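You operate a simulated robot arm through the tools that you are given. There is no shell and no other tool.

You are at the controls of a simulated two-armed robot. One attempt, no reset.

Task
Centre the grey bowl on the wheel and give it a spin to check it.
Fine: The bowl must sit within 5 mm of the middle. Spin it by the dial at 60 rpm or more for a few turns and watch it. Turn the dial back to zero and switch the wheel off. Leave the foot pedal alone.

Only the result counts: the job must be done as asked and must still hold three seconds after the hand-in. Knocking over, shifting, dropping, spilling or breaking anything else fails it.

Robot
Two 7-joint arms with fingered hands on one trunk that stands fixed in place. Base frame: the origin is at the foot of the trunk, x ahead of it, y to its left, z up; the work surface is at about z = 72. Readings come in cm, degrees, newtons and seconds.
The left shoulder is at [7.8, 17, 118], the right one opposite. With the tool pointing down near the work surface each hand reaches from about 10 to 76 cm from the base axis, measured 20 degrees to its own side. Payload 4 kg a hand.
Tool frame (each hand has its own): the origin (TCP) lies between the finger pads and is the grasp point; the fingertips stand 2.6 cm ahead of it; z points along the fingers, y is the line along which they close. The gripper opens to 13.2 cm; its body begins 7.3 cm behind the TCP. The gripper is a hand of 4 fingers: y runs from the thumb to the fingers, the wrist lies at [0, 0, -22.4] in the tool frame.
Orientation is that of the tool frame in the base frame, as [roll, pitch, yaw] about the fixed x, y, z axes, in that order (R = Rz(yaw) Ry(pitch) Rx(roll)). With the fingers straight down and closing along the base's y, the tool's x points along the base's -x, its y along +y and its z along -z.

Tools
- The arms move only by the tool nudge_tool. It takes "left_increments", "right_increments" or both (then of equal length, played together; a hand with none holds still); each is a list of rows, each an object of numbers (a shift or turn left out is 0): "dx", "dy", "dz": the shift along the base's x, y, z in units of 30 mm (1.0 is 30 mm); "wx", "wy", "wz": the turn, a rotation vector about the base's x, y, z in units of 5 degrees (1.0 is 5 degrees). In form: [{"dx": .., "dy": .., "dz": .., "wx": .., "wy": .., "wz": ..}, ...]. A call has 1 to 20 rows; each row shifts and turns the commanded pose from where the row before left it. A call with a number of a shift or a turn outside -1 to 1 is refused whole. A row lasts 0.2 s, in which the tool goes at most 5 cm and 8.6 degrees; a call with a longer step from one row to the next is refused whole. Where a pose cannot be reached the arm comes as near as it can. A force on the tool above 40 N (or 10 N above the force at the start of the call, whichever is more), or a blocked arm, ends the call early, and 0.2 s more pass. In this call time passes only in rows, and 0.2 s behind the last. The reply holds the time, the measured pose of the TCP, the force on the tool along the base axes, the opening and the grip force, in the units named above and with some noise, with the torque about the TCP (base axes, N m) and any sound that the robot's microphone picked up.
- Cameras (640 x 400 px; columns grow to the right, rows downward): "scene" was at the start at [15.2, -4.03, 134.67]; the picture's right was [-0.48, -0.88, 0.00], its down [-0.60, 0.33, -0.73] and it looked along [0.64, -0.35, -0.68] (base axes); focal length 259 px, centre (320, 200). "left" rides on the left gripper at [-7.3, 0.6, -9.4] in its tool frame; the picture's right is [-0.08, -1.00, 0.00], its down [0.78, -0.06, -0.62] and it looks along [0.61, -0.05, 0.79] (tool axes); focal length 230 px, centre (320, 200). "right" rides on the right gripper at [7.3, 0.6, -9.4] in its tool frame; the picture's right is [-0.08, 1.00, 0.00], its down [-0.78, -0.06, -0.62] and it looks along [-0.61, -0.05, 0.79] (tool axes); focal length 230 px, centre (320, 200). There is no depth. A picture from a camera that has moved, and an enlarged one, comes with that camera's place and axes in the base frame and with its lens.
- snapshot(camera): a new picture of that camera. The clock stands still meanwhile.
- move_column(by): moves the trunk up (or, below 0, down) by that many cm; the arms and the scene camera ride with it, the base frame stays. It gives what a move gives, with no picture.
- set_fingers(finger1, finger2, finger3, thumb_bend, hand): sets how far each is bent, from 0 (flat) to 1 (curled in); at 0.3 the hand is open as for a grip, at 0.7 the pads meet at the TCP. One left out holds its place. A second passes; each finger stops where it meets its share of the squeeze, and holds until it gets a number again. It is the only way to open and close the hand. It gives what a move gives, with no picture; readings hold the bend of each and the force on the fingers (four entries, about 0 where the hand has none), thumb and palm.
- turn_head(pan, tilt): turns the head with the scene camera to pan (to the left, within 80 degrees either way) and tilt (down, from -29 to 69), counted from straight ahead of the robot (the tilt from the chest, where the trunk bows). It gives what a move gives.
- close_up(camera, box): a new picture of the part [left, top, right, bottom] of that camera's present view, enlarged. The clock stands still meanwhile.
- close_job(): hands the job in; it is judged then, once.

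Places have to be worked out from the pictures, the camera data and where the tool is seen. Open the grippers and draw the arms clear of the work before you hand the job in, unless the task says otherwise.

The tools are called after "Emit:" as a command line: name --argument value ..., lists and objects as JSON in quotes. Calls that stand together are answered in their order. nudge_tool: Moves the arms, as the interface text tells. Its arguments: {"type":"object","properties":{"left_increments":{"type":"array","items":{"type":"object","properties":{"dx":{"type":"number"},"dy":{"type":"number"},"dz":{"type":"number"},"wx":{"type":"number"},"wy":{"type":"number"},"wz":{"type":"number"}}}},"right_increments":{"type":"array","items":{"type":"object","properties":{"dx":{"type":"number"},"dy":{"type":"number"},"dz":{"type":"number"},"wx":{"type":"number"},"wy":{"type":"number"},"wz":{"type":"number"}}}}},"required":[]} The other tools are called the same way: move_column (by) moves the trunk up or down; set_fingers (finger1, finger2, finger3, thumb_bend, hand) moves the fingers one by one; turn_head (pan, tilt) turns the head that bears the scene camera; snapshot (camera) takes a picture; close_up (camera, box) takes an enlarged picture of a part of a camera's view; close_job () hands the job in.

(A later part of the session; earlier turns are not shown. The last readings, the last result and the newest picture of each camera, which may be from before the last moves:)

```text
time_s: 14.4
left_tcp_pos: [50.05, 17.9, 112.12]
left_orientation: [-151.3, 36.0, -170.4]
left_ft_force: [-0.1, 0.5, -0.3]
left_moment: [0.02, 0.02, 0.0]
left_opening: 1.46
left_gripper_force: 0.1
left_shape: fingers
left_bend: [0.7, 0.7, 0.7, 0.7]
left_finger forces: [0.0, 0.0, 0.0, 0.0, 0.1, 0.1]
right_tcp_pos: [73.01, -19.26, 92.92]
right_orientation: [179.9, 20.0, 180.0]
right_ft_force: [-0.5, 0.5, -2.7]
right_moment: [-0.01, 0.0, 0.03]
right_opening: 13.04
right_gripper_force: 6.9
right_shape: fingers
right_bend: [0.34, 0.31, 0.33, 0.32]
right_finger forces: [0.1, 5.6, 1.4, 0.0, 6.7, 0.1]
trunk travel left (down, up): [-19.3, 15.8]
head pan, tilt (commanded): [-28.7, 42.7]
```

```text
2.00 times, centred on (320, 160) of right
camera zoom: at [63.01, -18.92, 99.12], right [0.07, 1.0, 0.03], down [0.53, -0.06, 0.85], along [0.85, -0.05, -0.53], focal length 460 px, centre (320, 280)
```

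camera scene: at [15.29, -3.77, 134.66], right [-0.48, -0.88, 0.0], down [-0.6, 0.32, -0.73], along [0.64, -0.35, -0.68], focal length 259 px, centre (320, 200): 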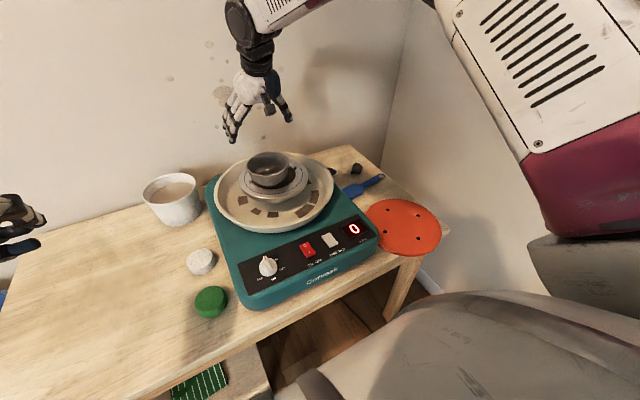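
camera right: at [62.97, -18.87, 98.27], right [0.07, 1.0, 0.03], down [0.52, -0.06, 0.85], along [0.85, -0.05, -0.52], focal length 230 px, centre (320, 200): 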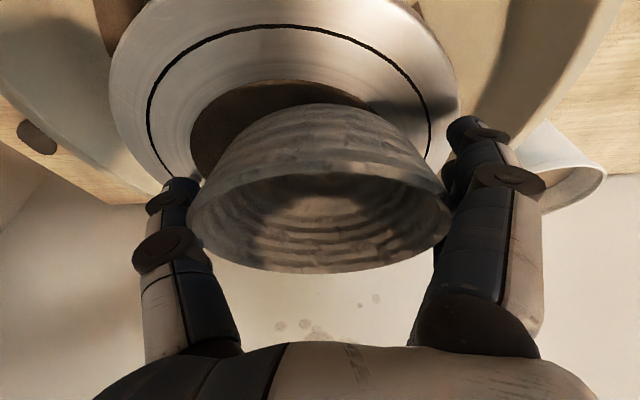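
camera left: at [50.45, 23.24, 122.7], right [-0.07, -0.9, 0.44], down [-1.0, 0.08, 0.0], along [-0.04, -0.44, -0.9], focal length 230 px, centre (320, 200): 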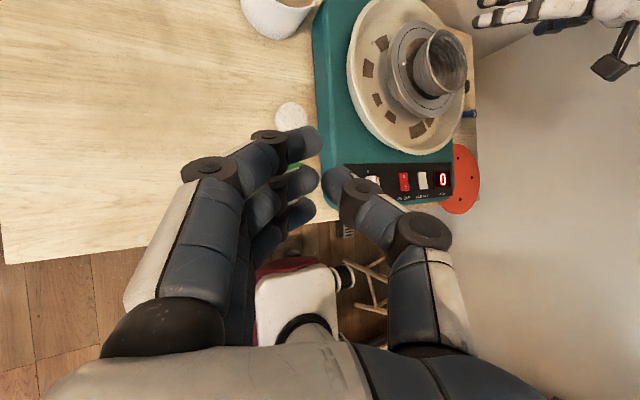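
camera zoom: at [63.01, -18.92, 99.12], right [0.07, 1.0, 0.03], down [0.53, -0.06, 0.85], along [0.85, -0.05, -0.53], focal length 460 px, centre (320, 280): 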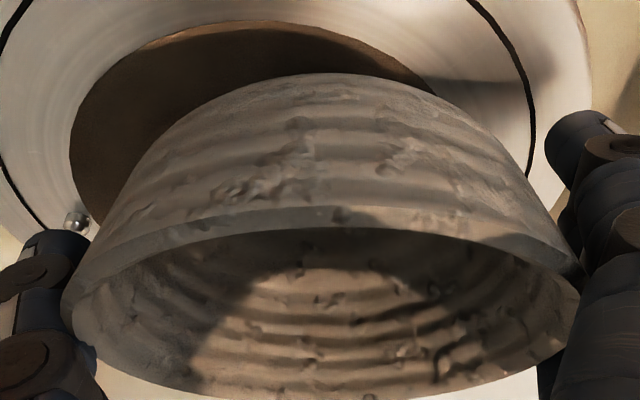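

The bowl seems in hand with the foot at or just off the wheel head. The thumb tip will pass near a bat pin, so I lift 0.6 cm with the present grip and check that the bowl follows.

Emit:
nudge_tool --right_increments '[{"dz": 0.1}, {"dz": 0.1}]'

Emit:
close_up --camera "scene" --box '[240, 140, 320, 200]'

Emit:
close_up --camera "right" --box '[160, 60, 480, 260]'

Emit:
close_up --camera "left" --box '[384, 30, 480, 100]'

```text
time_s: 15.0
left_tcp_pos: [50.04, 17.94, 111.99]
left_orientation: [-151.2, 36.0, -170.4]
left_ft_force: [0.0, 0.1, 0.0]
left_moment: [0.0, 0.0, 0.01]
left_opening: 1.48
left_gripper_force: 0.1
left_shape: fingers
left_bend: [0.7, 0.7, 0.7, 0.7]
left_finger forces: [0.1, 0.0, 0.1, 0.1, 0.0, 0.1]
right_tcp_pos: [72.98, -19.4, 93.56]
right_orientation: [180.0, 20.0, -179.9]
right_ft_force: [0.5, -0.2, -0.9]
right_moment: [-0.02, -0.01, -0.02]
right_opening: 13.06
right_gripper_force: 6.6
right_shape: fingers
right_bend: [0.34, 0.31, 0.33, 0.32]
right_finger forces: [0.0, 5.7, 1.4, 0.0, 6.8, 0.0]
trunk travel left (down, up): [-19.3, 15.8]
head pan, tilt (commanded): [-28.7, 42.7]
```

```text
6.67 times, centred on (280, 170) of scene
camera zoom: at [15.23, -4.04, 134.67], right [-0.48, -0.88, 0.0], down [-0.6, 0.33, -0.73], along [0.64, -0.35, -0.68], focal length 1724 px, centre (587, 400)
```

zoom: 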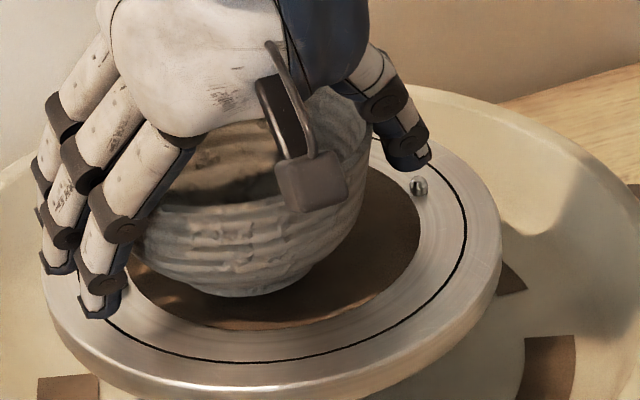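

```text
2.00 times, centred on (320, 160) of right
camera zoom: at [63.01, -18.92, 99.7], right [0.07, 1.0, 0.03], down [0.53, -0.06, 0.85], along [0.85, -0.05, -0.53], focal length 460 px, centre (320, 280)
```

zoom: 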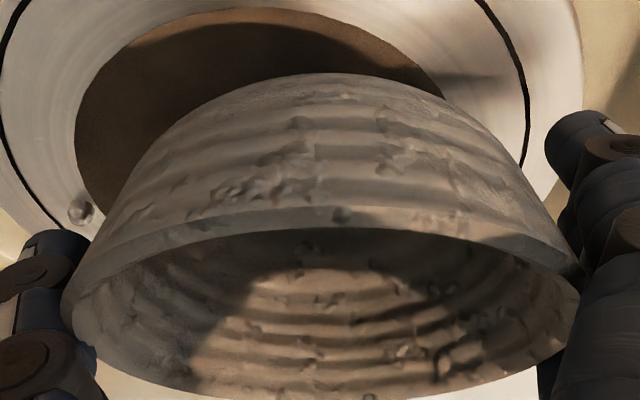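

```text
5.71 times, centred on (432, 65) of left
camera zoom: at [50.4, 22.97, 122.79], right [-0.07, -0.9, 0.43], down [-1.0, 0.08, 0.0], along [-0.03, -0.43, -0.9], focal length 1315 px, centre (-320, 971)
```

zoom: 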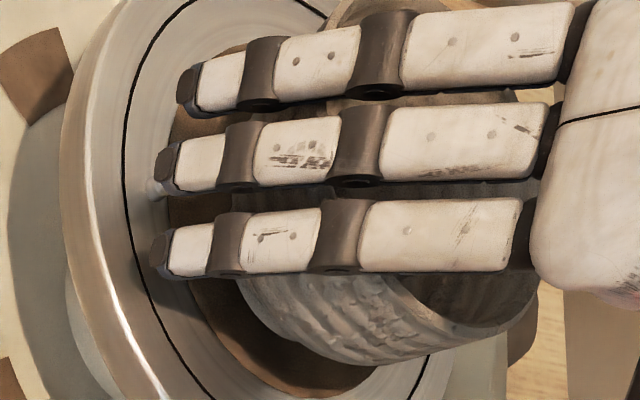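

The bowl follows the hand securely (about 0.7 cm off the wheel). Combining all three cameras, the needed shift is about (+2.05, -1.85) cm; I carry it there slowly.

Emit:
nudge_tool --right_increments '[{"dx": 0.137, "dy": -0.122}, {"dx": 0.137, "dy": -0.122}, {"dx": 0.137, "dy": -0.122}, {"dx": 0.137, "dy": -0.122}, {"dx": 0.137, "dy": -0.122}]'

Emit:
close_up --camera "scene" --box '[240, 140, 320, 200]'

Emit:
close_up --camera "right" --box '[160, 60, 480, 260]'

Emit:
close_up --camera "left" --box '[384, 20, 480, 90]'

```text
time_s: 16.2
left_tcp_pos: [49.98, 17.79, 112.09]
left_orientation: [-151.2, 35.9, -170.4]
left_ft_force: [-0.3, -0.2, -0.8]
left_moment: [0.01, -0.01, -0.04]
left_opening: 1.45
left_gripper_force: 0.1
left_shape: fingers
left_bend: [0.7, 0.7, 0.7, 0.7]
left_finger forces: [0.0, 0.1, 0.0, 0.0, 0.1, 0.0]
right_tcp_pos: [75.11, -21.21, 93.43]
right_orientation: [179.9, 19.9, 180.0]
right_ft_force: [-1.1, -0.5, -2.6]
right_moment: [0.0, -0.02, 0.01]
right_opening: 13.06
right_gripper_force: 6.9
right_shape: fingers
right_bend: [0.34, 0.31, 0.33, 0.32]
right_finger forces: [0.0, 5.6, 1.4, 0.0, 6.7, 0.1]
trunk travel left (down, up): [-19.3, 15.8]
head pan, tilt (commanded): [-28.7, 42.7]
```

```text
6.67 times, centred on (280, 170) of scene
camera zoom: at [15.24, -4.05, 134.67], right [-0.48, -0.88, 0.0], down [-0.6, 0.33, -0.73], along [0.64, -0.35, -0.68], focal length 1724 px, centre (587, 400)
```

zoom: 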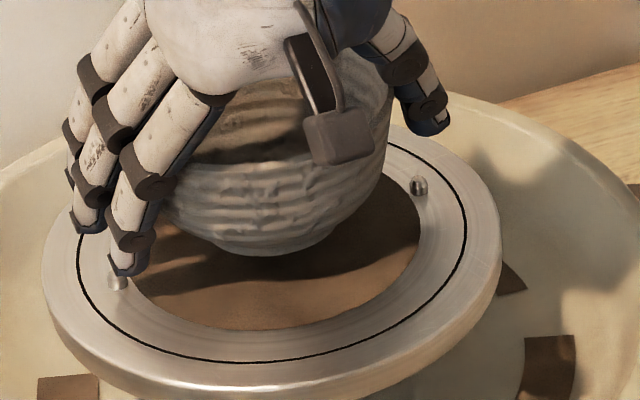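

```text
2.00 times, centred on (320, 160) of right
camera zoom: at [65.06, -20.78, 99.7], right [0.07, 1.0, 0.03], down [0.53, -0.06, 0.85], along [0.85, -0.05, -0.53], focal length 460 px, centre (320, 280)
```

zoom: 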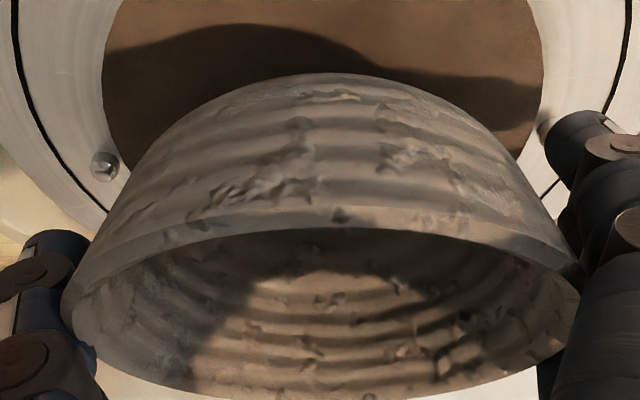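

```text
5.71 times, centred on (432, 55) of left
camera zoom: at [50.42, 22.96, 122.78], right [-0.07, -0.9, 0.43], down [-1.0, 0.08, 0.0], along [-0.03, -0.43, -0.9], focal length 1315 px, centre (-320, 1029)
```

zoom: 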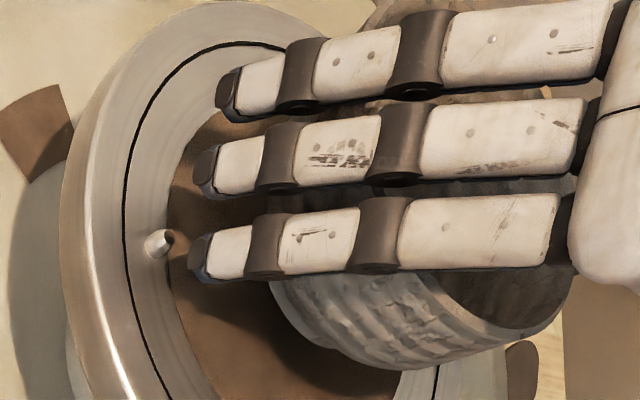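

The scene view shows the foot nearly concentric with the ring; the right view suggests the bowl is ~0.2–0.3 cm too far toward -y. I trim +0.2 cm in y and lower gently until it touches.

Emit:
nudge_tool --right_increments '[{"dy": 0.067}, {"dz": -0.07}, {"dz": -0.07}, {"dz": -0.05}]'

Emit:
close_up --camera "scene" --box '[240, 140, 320, 200]'

Emit:
close_up --camera "right" --box '[160, 60, 480, 260]'

```text
time_s: 17.2
left_tcp_pos: [50.03, 17.81, 112.2]
left_orientation: [-151.1, 36.0, -170.4]
left_ft_force: [-0.6, -0.7, 0.3]
left_moment: [0.0, 0.0, 0.0]
left_opening: 1.45
left_gripper_force: 0.1
left_shape: fingers
left_bend: [0.7, 0.7, 0.7, 0.7]
left_finger forces: [0.0, 0.0, 0.0, 0.0, 0.1, 0.1]
right_tcp_pos: [75.1, -20.97, 92.94]
right_orientation: [180.0, 20.1, 180.0]
right_ft_force: [-1.0, -0.3, -2.2]
right_moment: [0.04, 0.0, 0.0]
right_opening: 13.07
right_gripper_force: 6.6
right_shape: fingers
right_bend: [0.34, 0.31, 0.33, 0.32]
right_finger forces: [0.1, 5.6, 1.4, 0.0, 6.7, 0.1]
trunk travel left (down, up): [-19.3, 15.8]
head pan, tilt (commanded): [-28.7, 42.7]
```

```text
6.67 times, centred on (280, 170) of scene
camera zoom: at [15.23, -4.04, 134.67], right [-0.48, -0.88, 0.0], down [-0.6, 0.33, -0.73], along [0.64, -0.35, -0.68], focal length 1724 px, centre (587, 400)
```

zoom: 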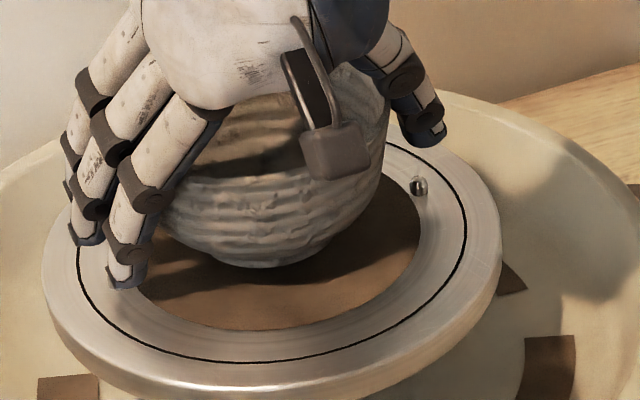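

```text
2.00 times, centred on (320, 160) of right
camera zoom: at [65.08, -20.58, 99.13], right [0.07, 1.0, 0.03], down [0.53, -0.06, 0.85], along [0.85, -0.05, -0.53], focal length 460 px, centre (320, 280)
```

zoom: 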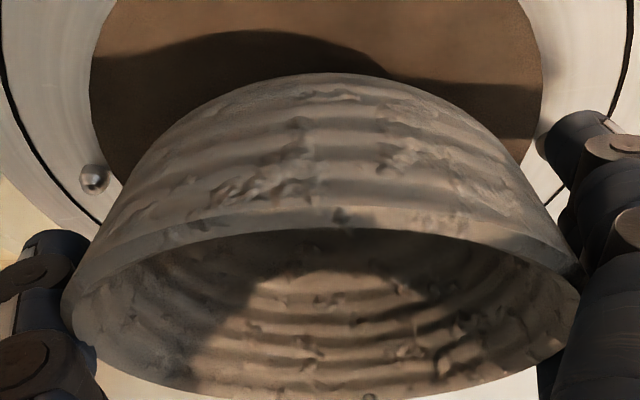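

The bowl is still hanging (about -2 N), a millimetre or two above. I lower it a bit further until the hand stops carrying its weight.

Emit:
nudge_tool --right_increments '[{"dz": -0.04}, {"dz": -0.04}]'

Emit:
close_up --camera "scene" --box '[240, 140, 320, 200]'

```text
time_s: 17.8
left_tcp_pos: [49.96, 17.74, 112.13]
left_orientation: [-151.2, 36.0, -170.4]
left_ft_force: [0.7, -0.2, 0.5]
left_moment: [0.01, 0.0, 0.01]
left_opening: 1.44
left_gripper_force: 0.1
left_shape: fingers
left_bend: [0.7, 0.7, 0.7, 0.7]
left_finger forces: [0.1, 0.1, 0.1, 0.2, 0.1, 0.0]
right_tcp_pos: [74.95, -21.03, 92.76]
right_orientation: [-180.0, 20.1, 180.0]
right_ft_force: [-1.3, 1.2, 0.3]
right_moment: [-0.02, -0.03, -0.01]
right_opening: 13.06
right_gripper_force: 7.3
right_shape: fingers
right_bend: [0.34, 0.31, 0.33, 0.32]
right_finger forces: [0.1, 6.0, 1.5, 0.0, 7.2, 0.1]
trunk travel left (down, up): [-19.3, 15.8]
head pan, tilt (commanded): [-28.7, 42.7]
```

```text
6.67 times, centred on (280, 170) of scene
camera zoom: at [15.19, -4.04, 134.68], right [-0.48, -0.88, 0.0], down [-0.6, 0.33, -0.73], along [0.64, -0.35, -0.68], focal length 1724 px, centre (587, 400)
```

zoom: 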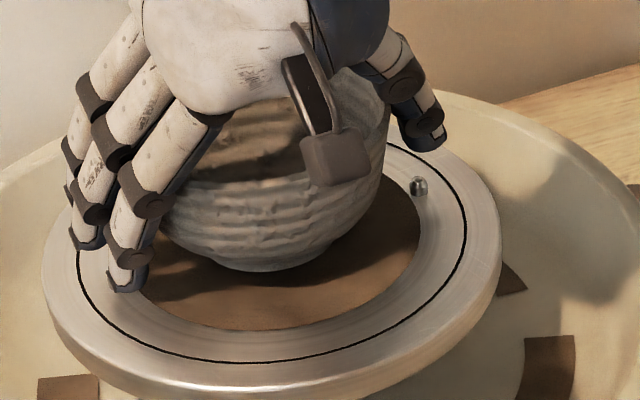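

The weight is now on the wheel (0.3 N, foot seated at row 272). I open the digits a little wider than the start opening to release the bowl.

Emit:
set_fingers --hand "right" --finger1 0.22 --finger2 0.22 --finger3 0.22 --thumb_bend 0.22

Emit:
close_up --camera "scene" --box '[240, 140, 320, 200]'

Emit:
close_up --camera "right" --box '[100, 60, 548, 340]'

```text
time_s: 18.8
left_tcp_pos: [49.97, 17.76, 112.12]
left_orientation: [-151.2, 36.0, -170.4]
left_ft_force: [-0.9, -0.1, 0.0]
left_moment: [-0.01, -0.02, 0.04]
left_opening: 1.43
left_gripper_force: 0.0
left_shape: fingers
left_bend: [0.7, 0.7, 0.7, 0.7]
left_finger forces: [0.1, 0.0, 0.0, 0.0, 0.0, 0.1]
right_tcp_pos: [74.99, -21.09, 92.65]
right_orientation: [180.0, 19.9, -179.8]
right_ft_force: [-0.4, 0.3, -0.1]
right_moment: [-0.02, 0.01, -0.01]
right_opening: 15.22
right_gripper_force: 0.0
right_shape: fingers
right_bend: [0.22, 0.22, 0.22, 0.22]
right_finger forces: [0.1, 0.0, 0.0, 0.0, 0.0, 0.0]
trunk travel left (down, up): [-19.3, 15.8]
head pan, tilt (commanded): [-28.7, 42.7]
```

```text
6.67 times, centred on (280, 170) of scene
camera zoom: at [15.2, -4.03, 134.67], right [-0.48, -0.88, 0.0], down [-0.6, 0.33, -0.73], along [0.64, -0.35, -0.68], focal length 1724 px, centre (587, 400)
```

zoom: 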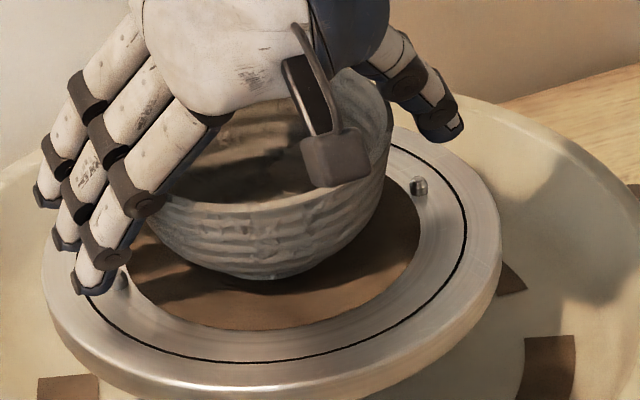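

```text
1.43 times, centred on (324, 200) of right
camera zoom: at [65.05, -20.57, 98.89], right [0.07, 1.0, 0.03], down [0.53, -0.06, 0.85], along [0.85, -0.05, -0.53], focal length 329 px, centre (314, 200)
```

zoom: 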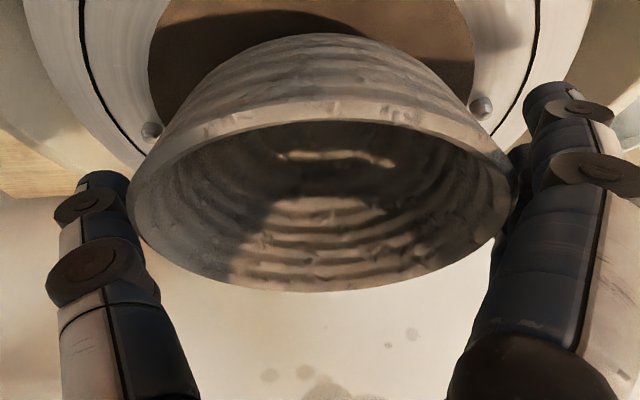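

Released: all finger forces are zero and the bowl settled flat on its foot. I raise the right hand straight up clear of the rim and then look from above.

Emit:
nudge_tool --right_increments '[{"dz": 0.2}, {"dz": 0.3}, {"dz": 0.4}, {"dz": 0.6}, {"dz": 0.8}, {"dz": 0.8}, {"dz": 0.8}, {"dz": 0.8}]'

Emit:
snapshot --camera "right"

Emit:
close_up --camera "scene" --box '[232, 140, 312, 200]'

Emit:
close_up --camera "left" --box '[368, 0, 496, 100]'

```text
time_s: 20.6
left_tcp_pos: [49.96, 17.96, 112.11]
left_orientation: [-151.1, 36.1, -170.4]
left_ft_force: [-0.5, -0.2, 0.1]
left_moment: [0.01, 0.01, 0.03]
left_opening: 1.41
left_gripper_force: 0.0
left_shape: fingers
left_bend: [0.7, 0.7, 0.7, 0.7]
left_finger forces: [0.1, 0.0, 0.1, 0.1, 0.0, 0.0]
right_tcp_pos: [75.02, -21.02, 106.85]
right_orientation: [179.9, 20.0, -180.0]
right_ft_force: [0.0, -0.2, -0.6]
right_moment: [0.0, 0.0, -0.01]
right_opening: 15.27
right_gripper_force: 0.0
right_shape: fingers
right_bend: [0.22, 0.22, 0.22, 0.22]
right_finger forces: [0.1, 0.0, 0.1, 0.0, 0.1, 0.0]
trunk travel left (down, up): [-19.3, 15.8]
head pan, tilt (commanded): [-28.7, 42.7]
```

```text
taken
camera right: at [65.09, -20.6, 113.0], right [0.07, 1.0, 0.03], down [0.53, -0.06, 0.85], along [0.85, -0.05, -0.53], focal length 230 px, centre (320, 200)
```

right: 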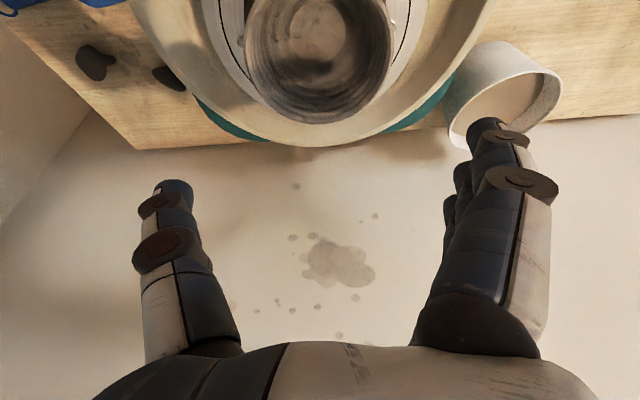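

```text
6.67 times, centred on (272, 170) of scene
camera zoom: at [15.17, -4.02, 134.68], right [-0.48, -0.88, 0.0], down [-0.59, 0.33, -0.73], along [0.64, -0.35, -0.68], focal length 1724 px, centre (640, 400)
```

zoom: 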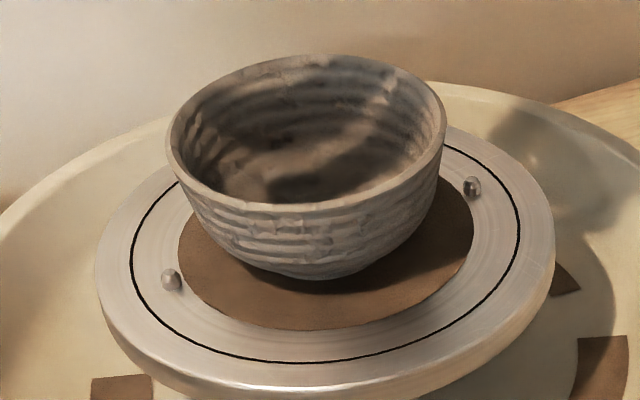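

```text
4.00 times, centred on (432, 50) of left
camera zoom: at [50.35, 22.99, 122.82], right [-0.07, -0.9, 0.43], down [-1.0, 0.08, 0.0], along [-0.03, -0.43, -0.9], focal length 920 px, centre (-128, 800)
```

zoom: 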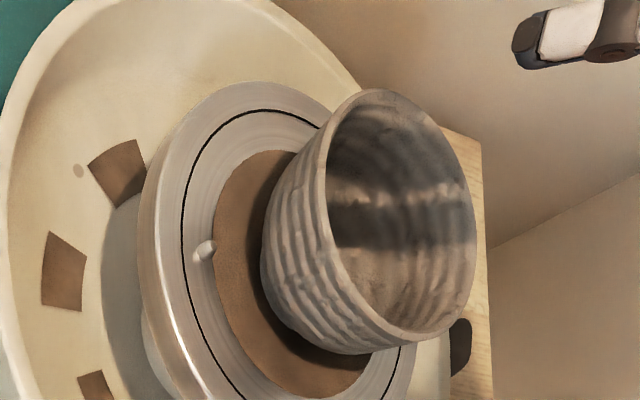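

The scene view puts the bowl close to centred, but its exact height matters for that estimate. I'll take a true overhead view: right arm out of the way, left hand opened and brought over the wheel with its camera looking straight down.

Emit:
nudge_tool --right_increments '[{"dz": 0.6}, {"dx": -0.86, "dy": -0.64, "dz": 0.2}, {"dx": -0.86, "dy": -0.64, "dz": 0.2}, {"dx": -0.86, "dy": -0.64, "dz": 0.2}, {"dx": -0.86, "dy": -0.64, "dz": 0.2}, {"dx": -0.86, "dy": -0.64, "dz": 0.2}, {"dx": -0.86, "dy": -0.64, "dz": 0.2}, {"dx": -0.86, "dy": -0.64}, {"dx": -0.86, "dy": -0.64}, {"dx": -0.86, "dy": -0.64}, {"dx": -0.86, "dy": -0.64}, {"dx": -0.86, "dy": -0.64}, {"dx": -0.86, "dy": -0.64}]'

Emit:
set_fingers --hand "left" --finger1 0.22 --finger2 0.22 --finger3 0.22 --thumb_bend 0.22

Emit:
nudge_tool --left_increments '[{"dx": 0.583, "dy": -0.917, "dz": -0.098, "wx": 0.331, "wy": 0.005, "wz": 0.114}, {"dx": 0.583, "dy": -0.917, "dz": -0.098, "wx": 0.331, "wy": 0.005, "wz": 0.114}, {"dx": 0.583, "dy": -0.917, "dz": -0.098, "wx": 0.331, "wy": 0.005, "wz": 0.114}, {"dx": 0.583, "dy": -0.917, "dz": -0.098, "wx": 0.331, "wy": 0.005, "wz": 0.114}, {"dx": 0.583, "dy": -0.917, "dz": -0.098, "wx": 0.331, "wy": 0.005, "wz": 0.114}, {"dx": 0.583, "dy": -0.917, "dz": -0.098, "wx": 0.331, "wy": 0.005, "wz": 0.114}, {"dx": 0.583, "dy": -0.917, "dz": -0.098, "wx": 0.331, "wy": 0.005, "wz": 0.114}, {"dx": 0.583, "dy": -0.917, "dz": -0.098, "wx": 0.331, "wy": 0.005, "wz": 0.114}, {"dx": 0.583, "dy": -0.917, "dz": -0.098, "wx": 0.331, "wy": 0.005, "wz": 0.114}, {"dx": 0.583, "dy": -0.917, "dz": -0.098, "wx": 0.331, "wy": 0.005, "wz": 0.114}, {"dx": 0.583, "dy": -0.917, "dz": -0.098, "wx": 0.331, "wy": 0.005, "wz": 0.114}, {"dx": 0.583, "dy": -0.917, "dz": -0.098, "wx": 0.331, "wy": 0.005, "wz": 0.114}, {"dx": 0.583, "dy": -0.917, "dz": -0.098, "wx": 0.331, "wy": 0.005, "wz": 0.114}, {"dx": 0.583, "dy": -0.917, "dz": -0.098, "wx": 0.331, "wy": 0.005, "wz": 0.114}]'

Emit:
snapshot --camera "left"

Emit:
snapshot --camera "scene"

```text
time_s: 23.4
left_tcp_pos: [50.0, 17.77, 112.11]
left_orientation: [-151.2, 35.9, -170.4]
left_ft_force: [0.1, -0.3, -0.2]
left_moment: [0.03, -0.02, 0.02]
left_opening: 1.45
left_gripper_force: 0.0
left_shape: fingers
left_bend: [0.7, 0.7, 0.7, 0.7]
left_finger forces: [0.0, 0.0, 0.1, 0.0, 0.0, 0.1]
right_tcp_pos: [44.18, -44.13, 112.14]
right_orientation: [-180.0, 20.0, -179.9]
right_ft_force: [0.4, -0.5, 0.3]
right_moment: [0.04, -0.01, 0.01]
right_opening: 15.29
right_gripper_force: 0.0
right_shape: fingers
right_bend: [0.22, 0.22, 0.22, 0.22]
right_finger forces: [0.1, 0.0, 0.0, 0.0, 0.0, 0.1]
trunk travel left (down, up): [-19.3, 15.8]
head pan, tilt (commanded): [-28.7, 42.7]
```

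```text
time_s: 24.4
left_tcp_pos: [50.07, 17.84, 112.14]
left_orientation: [-151.2, 36.0, -170.3]
left_ft_force: [-0.4, 0.0, 0.1]
left_moment: [-0.02, -0.01, 0.01]
left_opening: 15.23
left_gripper_force: 0.1
left_shape: fingers
left_bend: [0.22, 0.22, 0.22, 0.22]
left_finger forces: [0.0, 0.0, 0.1, 0.0, 0.0, 0.0]
right_tcp_pos: [44.12, -43.94, 112.23]
right_orientation: [180.0, 20.1, 179.9]
right_ft_force: [-0.3, 0.4, 0.2]
right_moment: [0.01, 0.01, -0.02]
right_opening: 15.27
right_gripper_force: 0.1
right_shape: fingers
right_bend: [0.22, 0.22, 0.22, 0.22]
right_finger forces: [0.1, 0.0, 0.0, 0.0, 0.0, 0.1]
trunk travel left (down, up): [-19.3, 15.8]
head pan, tilt (commanded): [-28.7, 42.7]
```

```text
time_s: 27.6
left_tcp_pos: [76.78, -8.93, 109.34]
left_orientation: [-175.8, 37.5, -171.0]
left_ft_force: [0.5, -0.7, -1.3]
left_moment: [0.02, -0.04, 0.0]
left_opening: 15.28
left_gripper_force: 0.0
left_shape: fingers
left_bend: [0.22, 0.22, 0.22, 0.22]
left_finger forces: [0.0, 0.1, 0.1, 0.1, 0.0, 0.1]
left hand out of reach, approached as far as the arm can: row 13, 14
right_tcp_pos: [44.14, -43.95, 112.18]
right_orientation: [-179.9, 20.0, 179.9]
right_ft_force: [0.1, -0.2, 0.4]
right_moment: [0.0, -0.01, 0.02]
right_opening: 15.28
right_gripper_force: 0.0
right_shape: fingers
right_bend: [0.22, 0.22, 0.22, 0.22]
right_finger forces: [0.0, 0.0, 0.0, 0.0, 0.1, 0.1]
trunk travel left (down, up): [-19.3, 15.8]
head pan, tilt (commanded): [-28.7, 42.7]
stopped in row 14 (left hand): the arm was blocked; the commanded pose is now the measured one
```

```text
taken
camera left: at [76.64, -7.72, 121.09], right [0.17, -0.98, 0.11], down [-0.99, -0.17, 0.02], along [0.0, -0.11, -0.99], focal length 230 px, centre (320, 200)
```

left: 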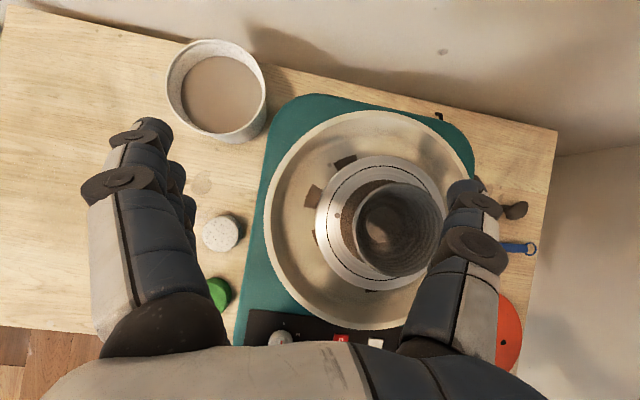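

```text
taken
camera scene: at [15.3, -3.97, 134.66], right [-0.48, -0.88, 0.0], down [-0.6, 0.33, -0.73], along [0.64, -0.35, -0.68], focal length 259 px, centre (320, 200)
```

scene: 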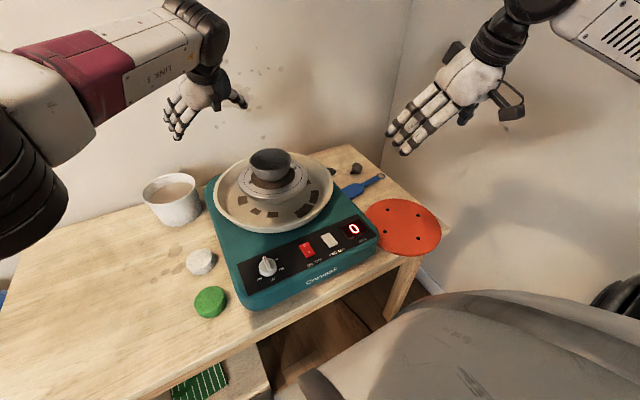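

The left arm reached its limit short of the wheel, but the camera already looks almost straight down. I pull back a little in x and move further toward -y so the wheel is nearer the image centre.

Emit:
nudge_tool --left_increments '[{"dx": -0.6, "dy": 0}, {"dx": -0.6, "dy": -0.3}, {"dx": -0.5, "dy": -0.6}, {"dx": -0.4, "dy": -0.6}, {"dx": -0.2, "dy": -0.6}, {"dy": -0.6}]'

Emit:
snapshot --camera "left"

```text
time_s: 29.2
left_tcp_pos: [74.05, -10.28, 111.13]
left_orientation: [-173.3, 37.4, -163.2]
left_ft_force: [0.7, -0.7, -0.4]
left_moment: [0.01, 0.01, -0.02]
left_opening: 15.3
left_gripper_force: 0.1
left_shape: fingers
left_bend: [0.22, 0.22, 0.22, 0.22]
left_finger forces: [0.1, 0.0, 0.0, 0.0, 0.0, 0.0]
right_tcp_pos: [44.1, -43.94, 112.13]
right_orientation: [179.9, 20.0, 180.0]
right_ft_force: [0.4, 0.1, 0.4]
right_moment: [-0.01, -0.01, -0.03]
right_opening: 15.29
right_gripper_force: 0.1
right_shape: fingers
right_bend: [0.22, 0.22, 0.22, 0.22]
right_finger forces: [0.0, 0.0, 0.1, 0.0, 0.0, 0.0]
trunk travel left (down, up): [-19.3, 15.8]
head pan, tilt (commanded): [-28.7, 42.7]
stopped in row 6 (left hand): the arm was blocked; the commanded pose is now the measured one
```

```text
taken
camera left: at [73.71, -8.75, 122.9], right [0.28, -0.95, 0.14], down [-0.96, -0.28, 0.02], along [0.02, -0.14, -0.99], focal length 230 px, centre (320, 200)
```

left: 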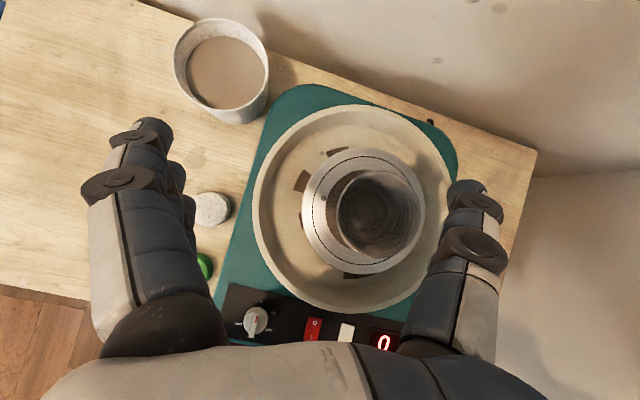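

This overhead view is clean, with wheel and bowl fully visible. I zoom in to measure the concentricity.

Emit:
close_up --camera "left" --box '[291, 139, 435, 229]'

Emit:
close_up --camera "left" --box '[291, 189, 435, 279]'

```text
4.44 times, centred on (363, 184) of left
camera zoom: at [73.71, -8.75, 122.9], right [0.28, -0.95, 0.14], down [-0.96, -0.28, 0.02], along [0.02, -0.14, -0.99], focal length 1022 px, centre (129, 271)
```

zoom: 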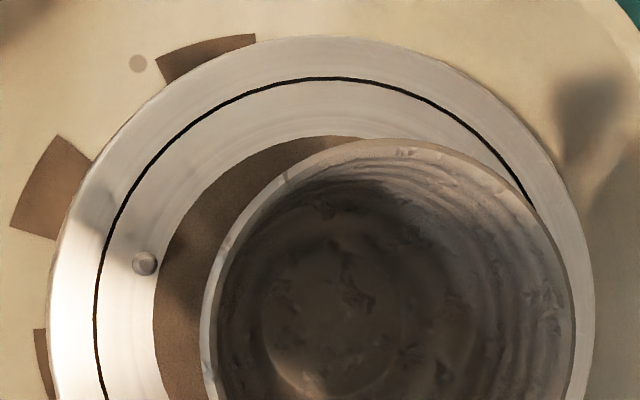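

```text
4.44 times, centred on (363, 234) of left
camera zoom: at [73.71, -8.75, 122.9], right [0.28, -0.95, 0.14], down [-0.96, -0.28, 0.02], along [0.02, -0.14, -0.99], focal length 1022 px, centre (129, 49)
```

zoom: 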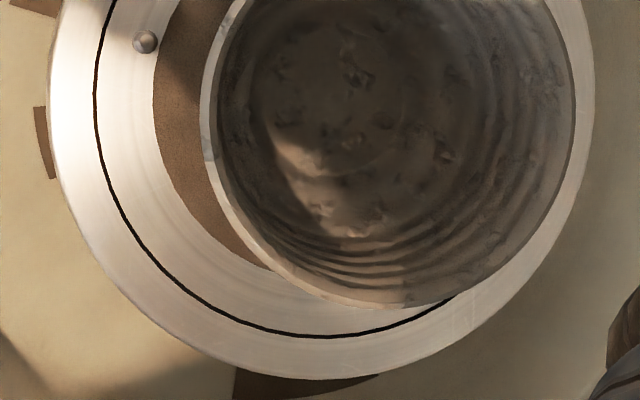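

Overhead and scene views agree the bowl is within about 2 mm of the wheel centre; the spin will confirm it. From this left-camera pose I can also see dial, switch and display, so I zoom in on the panel to place the knob.

Emit:
close_up --camera "left" --box '[215, 280, 311, 340]'

Emit:
close_up --camera "left" --box '[291, 300, 419, 360]'

Emit:
close_up --camera "scene" --box '[240, 230, 336, 290]'

```text
6.67 times, centred on (263, 310) of left
camera zoom: at [73.71, -8.75, 122.9], right [0.28, -0.95, 0.14], down [-0.96, -0.28, 0.02], along [0.02, -0.14, -0.99], focal length 1534 px, centre (700, -533)
```

zoom: 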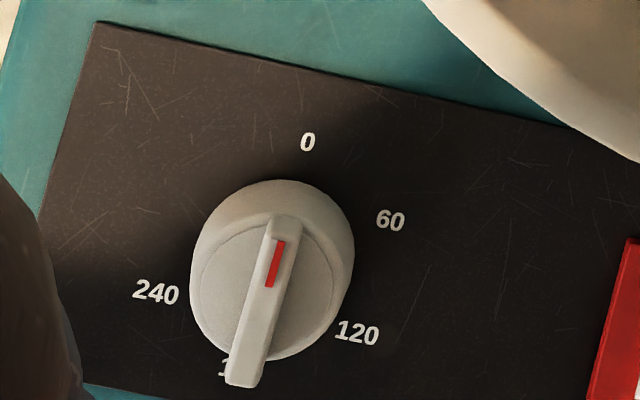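

```text
5.00 times, centred on (355, 330) of left
camera zoom: at [73.71, -8.75, 122.9], right [0.28, -0.95, 0.14], down [-0.96, -0.28, 0.02], along [0.02, -0.14, -0.99], focal length 1150 px, centre (145, -450)
```

zoom: 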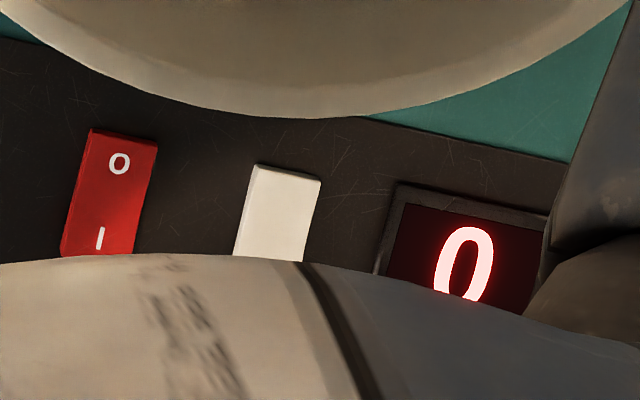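

```text
6.67 times, centred on (288, 260) of scene
camera zoom: at [15.21, -4.01, 134.67], right [-0.48, -0.88, 0.0], down [-0.6, 0.33, -0.73], along [0.64, -0.35, -0.68], focal length 1724 px, centre (533, -200)
```

zoom: 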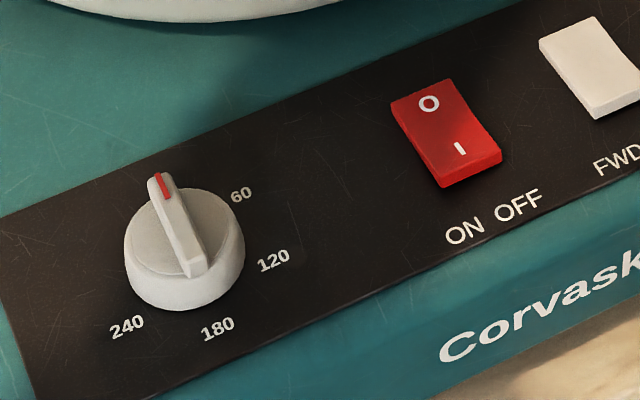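

The panel is flat at z≈79.5 and the knob centre is about (51.2, -9.5), with its bar along x at zero. I narrow the right hand, level it, and bring it low past the orange disc toward the knob, keeping the left camera where it is.

Emit:
set_fingers --hand "right" --finger1 0.5 --finger2 0.5 --finger3 0.5 --thumb_bend 0.5

Emit:
nudge_tool --right_increments '[{"dx": 0.1, "dy": 0.45, "dz": -1, "wy": 0.571}, {"dx": 0.1, "dy": 0.45, "dz": -1, "wy": 0.571}, {"dx": 0.1, "dy": 0.45, "dz": -1, "wy": 0.571}, {"dx": 0.1, "dy": 0.45, "dz": -1, "wy": 0.571}, {"dx": 0.1, "dy": 0.45, "dz": -1, "wy": 0.571}, {"dx": 0.1, "dy": 0.45, "dz": -1, "wy": 0.571}, {"dx": 0.1, "dy": 0.45, "dz": -1, "wy": 0.571}]'

Emit:
snapshot --camera "right"

Emit:
snapshot --camera "scene"

```text
time_s: 30.2
left_tcp_pos: [74.04, -10.44, 111.09]
left_orientation: [-173.3, 37.4, -163.3]
left_ft_force: [-0.1, 0.5, 0.1]
left_moment: [0.01, -0.01, 0.01]
left_opening: 15.29
left_gripper_force: 0.0
left_shape: fingers
left_bend: [0.22, 0.22, 0.22, 0.22]
left_finger forces: [0.1, 0.0, 0.1, 0.0, 0.0, 0.0]
right_tcp_pos: [44.04, -43.96, 112.21]
right_orientation: [-179.9, 20.0, -180.0]
right_ft_force: [-0.4, -0.9, 0.3]
right_moment: [0.01, -0.02, 0.02]
right_opening: 7.16
right_gripper_force: 0.1
right_shape: fingers
right_bend: [0.5, 0.5, 0.5, 0.5]
right_finger forces: [0.0, 0.0, 0.0, 0.0, 0.1, 0.0]
trunk travel left (down, up): [-19.3, 15.8]
head pan, tilt (commanded): [-28.7, 42.7]
```

```text
time_s: 31.8
left_tcp_pos: [74.16, -10.39, 111.02]
left_orientation: [-173.2, 37.3, -163.3]
left_ft_force: [-0.1, 0.6, -0.1]
left_moment: [-0.04, 0.04, -0.01]
left_opening: 15.27
left_gripper_force: 0.0
left_shape: fingers
left_bend: [0.22, 0.22, 0.22, 0.22]
left_finger forces: [0.1, 0.0, 0.1, 0.1, 0.0, 0.0]
right_tcp_pos: [46.18, -34.53, 91.05]
right_orientation: [180.0, -0.1, 180.0]
right_ft_force: [0.4, 0.4, 0.7]
right_moment: [-0.04, -0.03, 0.02]
right_opening: 7.13
right_gripper_force: 0.1
right_shape: fingers
right_bend: [0.5, 0.5, 0.5, 0.5]
right_finger forces: [0.0, 0.0, 0.0, 0.1, 0.0, 0.0]
trunk travel left (down, up): [-19.3, 15.8]
head pan, tilt (commanded): [-28.7, 42.7]
```

```text
taken
camera right: at [39.03, -34.08, 100.41], right [0.08, 1.0, 0.0], down [0.78, -0.06, 0.62], along [0.62, -0.05, -0.79], focal length 230 px, centre (320, 200)
```

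right: 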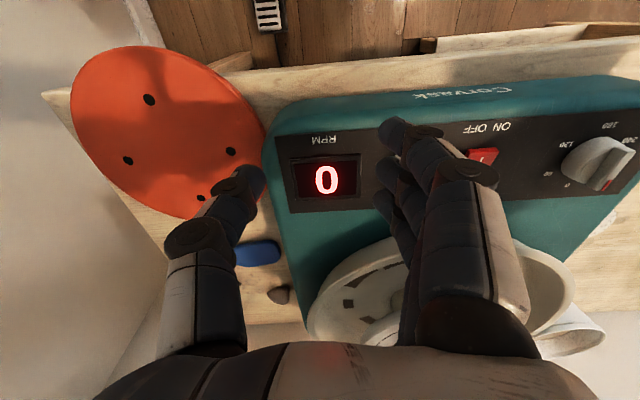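

```text
taken
camera scene: at [15.29, -4.0, 134.65], right [-0.48, -0.88, 0.0], down [-0.6, 0.33, -0.73], along [0.64, -0.35, -0.68], focal length 259 px, centre (320, 200)
```

scene: 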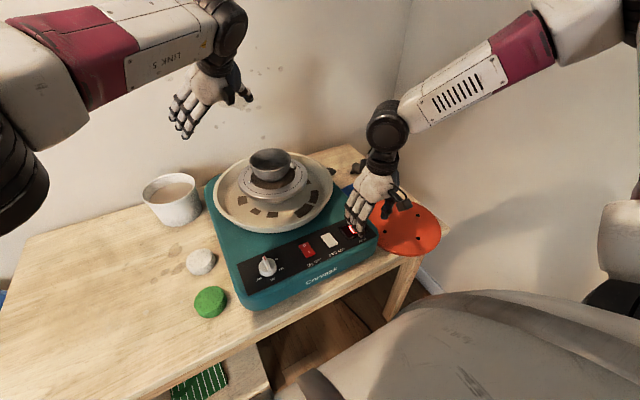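

The right hand is low and clear of everything. I slide it across to hover above the knob at z≈90.

Emit:
nudge_tool --right_increments '[{"dx": 0.185, "dy": 0.926, "dz": -0.03}, {"dx": 0.185, "dy": 0.926, "dz": -0.03}, {"dx": 0.185, "dy": 0.926, "dz": -0.03}, {"dx": 0.185, "dy": 0.926, "dz": -0.03}, {"dx": 0.185, "dy": 0.926, "dz": -0.03}, {"dx": 0.185, "dy": 0.926, "dz": -0.03}, {"dx": 0.185, "dy": 0.926, "dz": -0.03}, {"dx": 0.185, "dy": 0.926, "dz": -0.03}, {"dx": 0.185, "dy": 0.926, "dz": -0.03}]'

Emit:
snapshot --camera "right"

Emit:
snapshot --camera "left"

Emit:
snapshot --camera "scene"

```text
time_s: 33.8
left_tcp_pos: [74.09, -10.27, 111.17]
left_orientation: [-173.4, 37.4, -163.3]
left_ft_force: [0.0, 0.0, -0.8]
left_moment: [0.0, -0.01, -0.01]
left_opening: 15.29
left_gripper_force: 0.1
left_shape: fingers
left_bend: [0.22, 0.22, 0.22, 0.22]
left_finger forces: [0.0, 0.0, 0.0, 0.0, 0.0, 0.1]
right_tcp_pos: [51.05, -9.42, 90.45]
right_orientation: [-180.0, 0.2, -179.9]
right_ft_force: [0.1, 0.1, -1.1]
right_moment: [0.0, -0.03, 0.0]
right_opening: 7.13
right_gripper_force: 0.2
right_shape: fingers
right_bend: [0.5, 0.5, 0.5, 0.5]
right_finger forces: [0.0, 0.0, 0.1, 0.0, 0.0, 0.1]
trunk travel left (down, up): [-19.3, 15.8]
head pan, tilt (commanded): [-28.7, 42.7]
```

```text
taken
camera right: at [43.85, -8.96, 99.68], right [0.08, 1.0, 0.0], down [0.78, -0.06, 0.62], along [0.62, -0.05, -0.79], focal length 230 px, centre (320, 200)
```

right: 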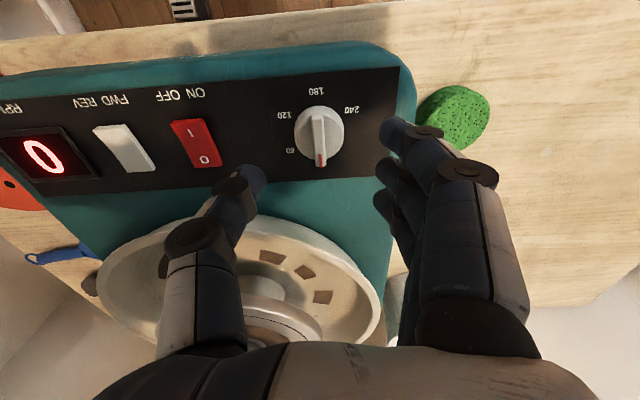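

```text
taken
camera left: at [73.7, -8.78, 122.89], right [0.28, -0.95, 0.14], down [-0.96, -0.28, 0.02], along [0.02, -0.14, -0.99], focal length 230 px, centre (320, 200)
```

left: 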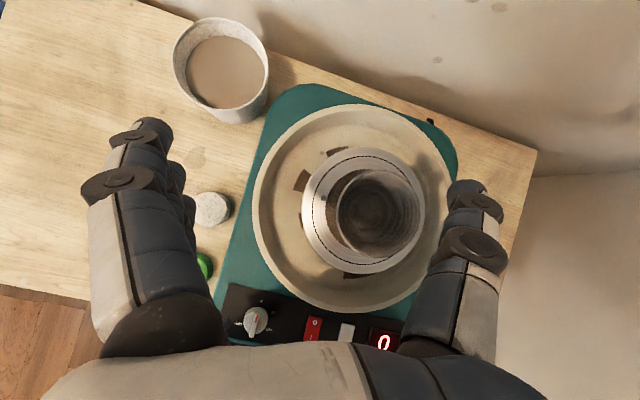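

```text
taken
camera scene: at [15.22, -3.99, 134.67], right [-0.48, -0.88, 0.0], down [-0.6, 0.33, -0.73], along [0.64, -0.35, -0.68], focal length 259 px, centre (320, 200)
```

scene: 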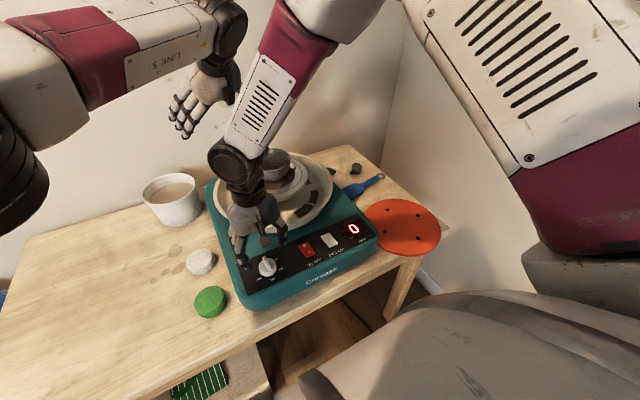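

The hand is centred over the knob (within ~2 mm). Before gripping, I zoom in on knob and rocker switch from this close view to read their state.

Emit:
close_up --camera "right" --box '[80, 80, 240, 180]'

Emit:
close_up --camera "right" --box '[260, 80, 388, 190]'

Emit:
close_up --camera "scene" --box '[220, 180, 348, 290]'

```text
4.00 times, centred on (160, 130) of right
camera zoom: at [43.85, -8.96, 99.68], right [0.08, 1.0, 0.0], down [0.78, -0.06, 0.62], along [0.62, -0.05, -0.79], focal length 920 px, centre (960, 480)
```

zoom: 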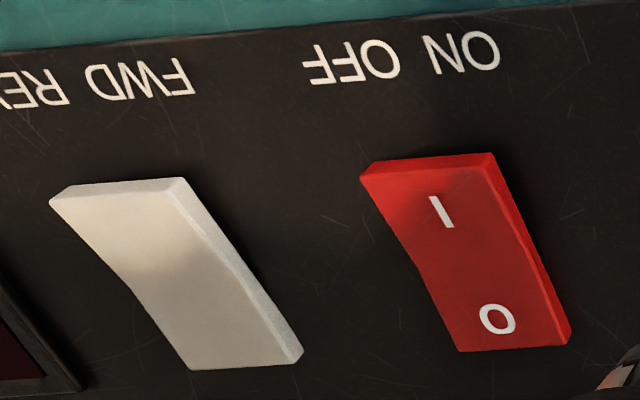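

```text
3.64 times, centred on (324, 135) of right
camera zoom: at [43.85, -8.96, 99.68], right [0.08, 1.0, 0.0], down [0.78, -0.06, 0.62], along [0.62, -0.05, -0.79], focal length 837 px, centre (306, 436)
```

zoom: 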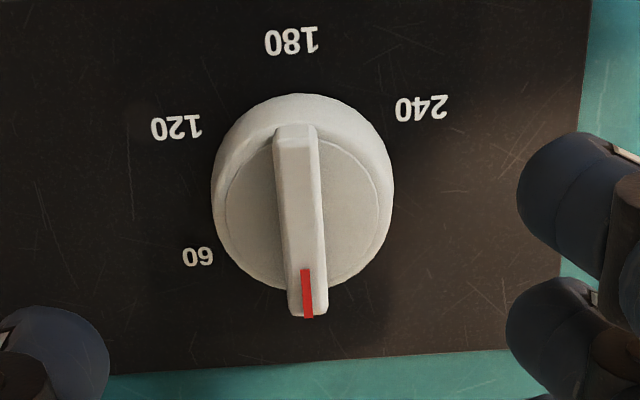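

```text
3.64 times, centred on (284, 235) of scene
camera zoom: at [15.22, -3.99, 134.67], right [-0.48, -0.88, 0.0], down [-0.6, 0.33, -0.73], along [0.64, -0.35, -0.68], focal length 940 px, centre (451, 73)
```

zoom: 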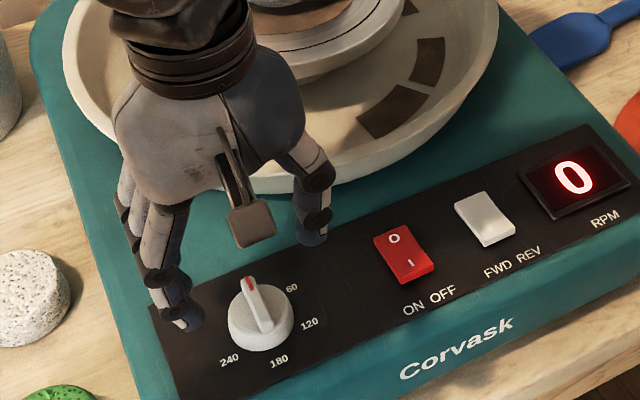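

The rocker's "I" half is raised and "O" is pressed in, so the wheel is off; I must press the near ("I") half at about (50.6, -20.4). I curl the three fingers away, leaving only the thumb extended as a poker, and check its tip.

Emit:
set_fingers --hand "right" --finger1 1.0 --finger2 1.0 --finger3 1.0 --thumb_bend 0.5

Emit:
nudge_tool --right_increments '[{"dy": -0.6, "dz": 0.2}, {"dy": -0.6}, {"dy": -0.6}]'

Emit:
snapshot --camera "right"

Emit:
close_up --camera "scene" --box '[220, 160, 380, 290]'

```text
time_s: 34.8
left_tcp_pos: [74.01, -10.44, 111.22]
left_orientation: [-173.3, 37.5, -163.4]
left_ft_force: [0.5, -0.5, -0.3]
left_moment: [-0.02, 0.01, 0.01]
left_opening: 15.28
left_gripper_force: 0.0
left_shape: fingers
left_bend: [0.22, 0.22, 0.22, 0.22]
left_finger forces: [0.1, 0.1, 0.0, 0.0, 0.0, 0.0]
right_tcp_pos: [51.1, -9.39, 90.47]
right_orientation: [179.9, 0.1, -179.9]
right_ft_force: [-0.2, 0.2, 0.2]
right_moment: [-0.03, 0.02, 0.0]
right_opening: 4.76
right_gripper_force: 0.0
right_shape: fingers
right_bend: [1.0, 1.0, 1.0, 0.5]
right_finger forces: [0.0, 0.0, 0.0, 0.0, 0.1, 0.1]
trunk travel left (down, up): [-19.3, 15.8]
head pan, tilt (commanded): [-28.7, 42.7]
```

```text
time_s: 35.6
left_tcp_pos: [74.03, -10.45, 111.08]
left_orientation: [-173.2, 37.3, -163.2]
left_ft_force: [-0.2, -1.0, 0.2]
left_moment: [0.01, 0.02, -0.02]
left_opening: 15.3
left_gripper_force: 0.0
left_shape: fingers
left_bend: [0.22, 0.22, 0.22, 0.22]
left_finger forces: [0.1, 0.0, 0.1, 0.0, 0.0, 0.0]
right_tcp_pos: [51.01, -14.86, 90.89]
right_orientation: [180.0, 0.1, -179.9]
right_ft_force: [-0.6, 0.5, 0.2]
right_moment: [0.0, -0.03, -0.02]
right_opening: 4.77
right_gripper_force: 0.0
right_shape: fingers
right_bend: [1.0, 1.0, 1.0, 0.5]
right_finger forces: [0.0, 0.0, 0.0, 0.0, 0.1, 0.1]
trunk travel left (down, up): [-19.3, 15.8]
head pan, tilt (commanded): [-28.7, 42.7]
```

```text
taken
camera right: at [43.76, -14.49, 100.27], right [0.08, 1.0, 0.0], down [0.78, -0.06, 0.62], along [0.62, -0.05, -0.79], focal length 230 px, centre (320, 200)
```

right: 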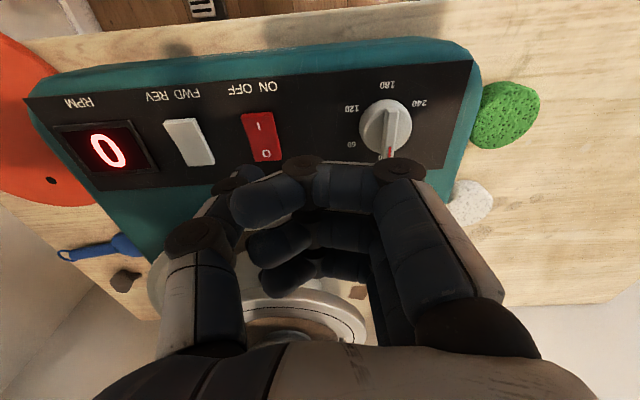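

```text
3.08 times, centred on (300, 225) of scene
camera zoom: at [15.19, -4.06, 134.67], right [-0.48, -0.88, 0.0], down [-0.6, 0.33, -0.73], along [0.64, -0.35, -0.68], focal length 796 px, centre (382, 123)
```

zoom: 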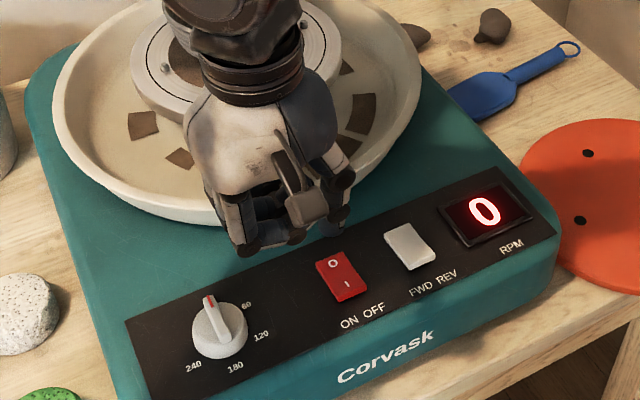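

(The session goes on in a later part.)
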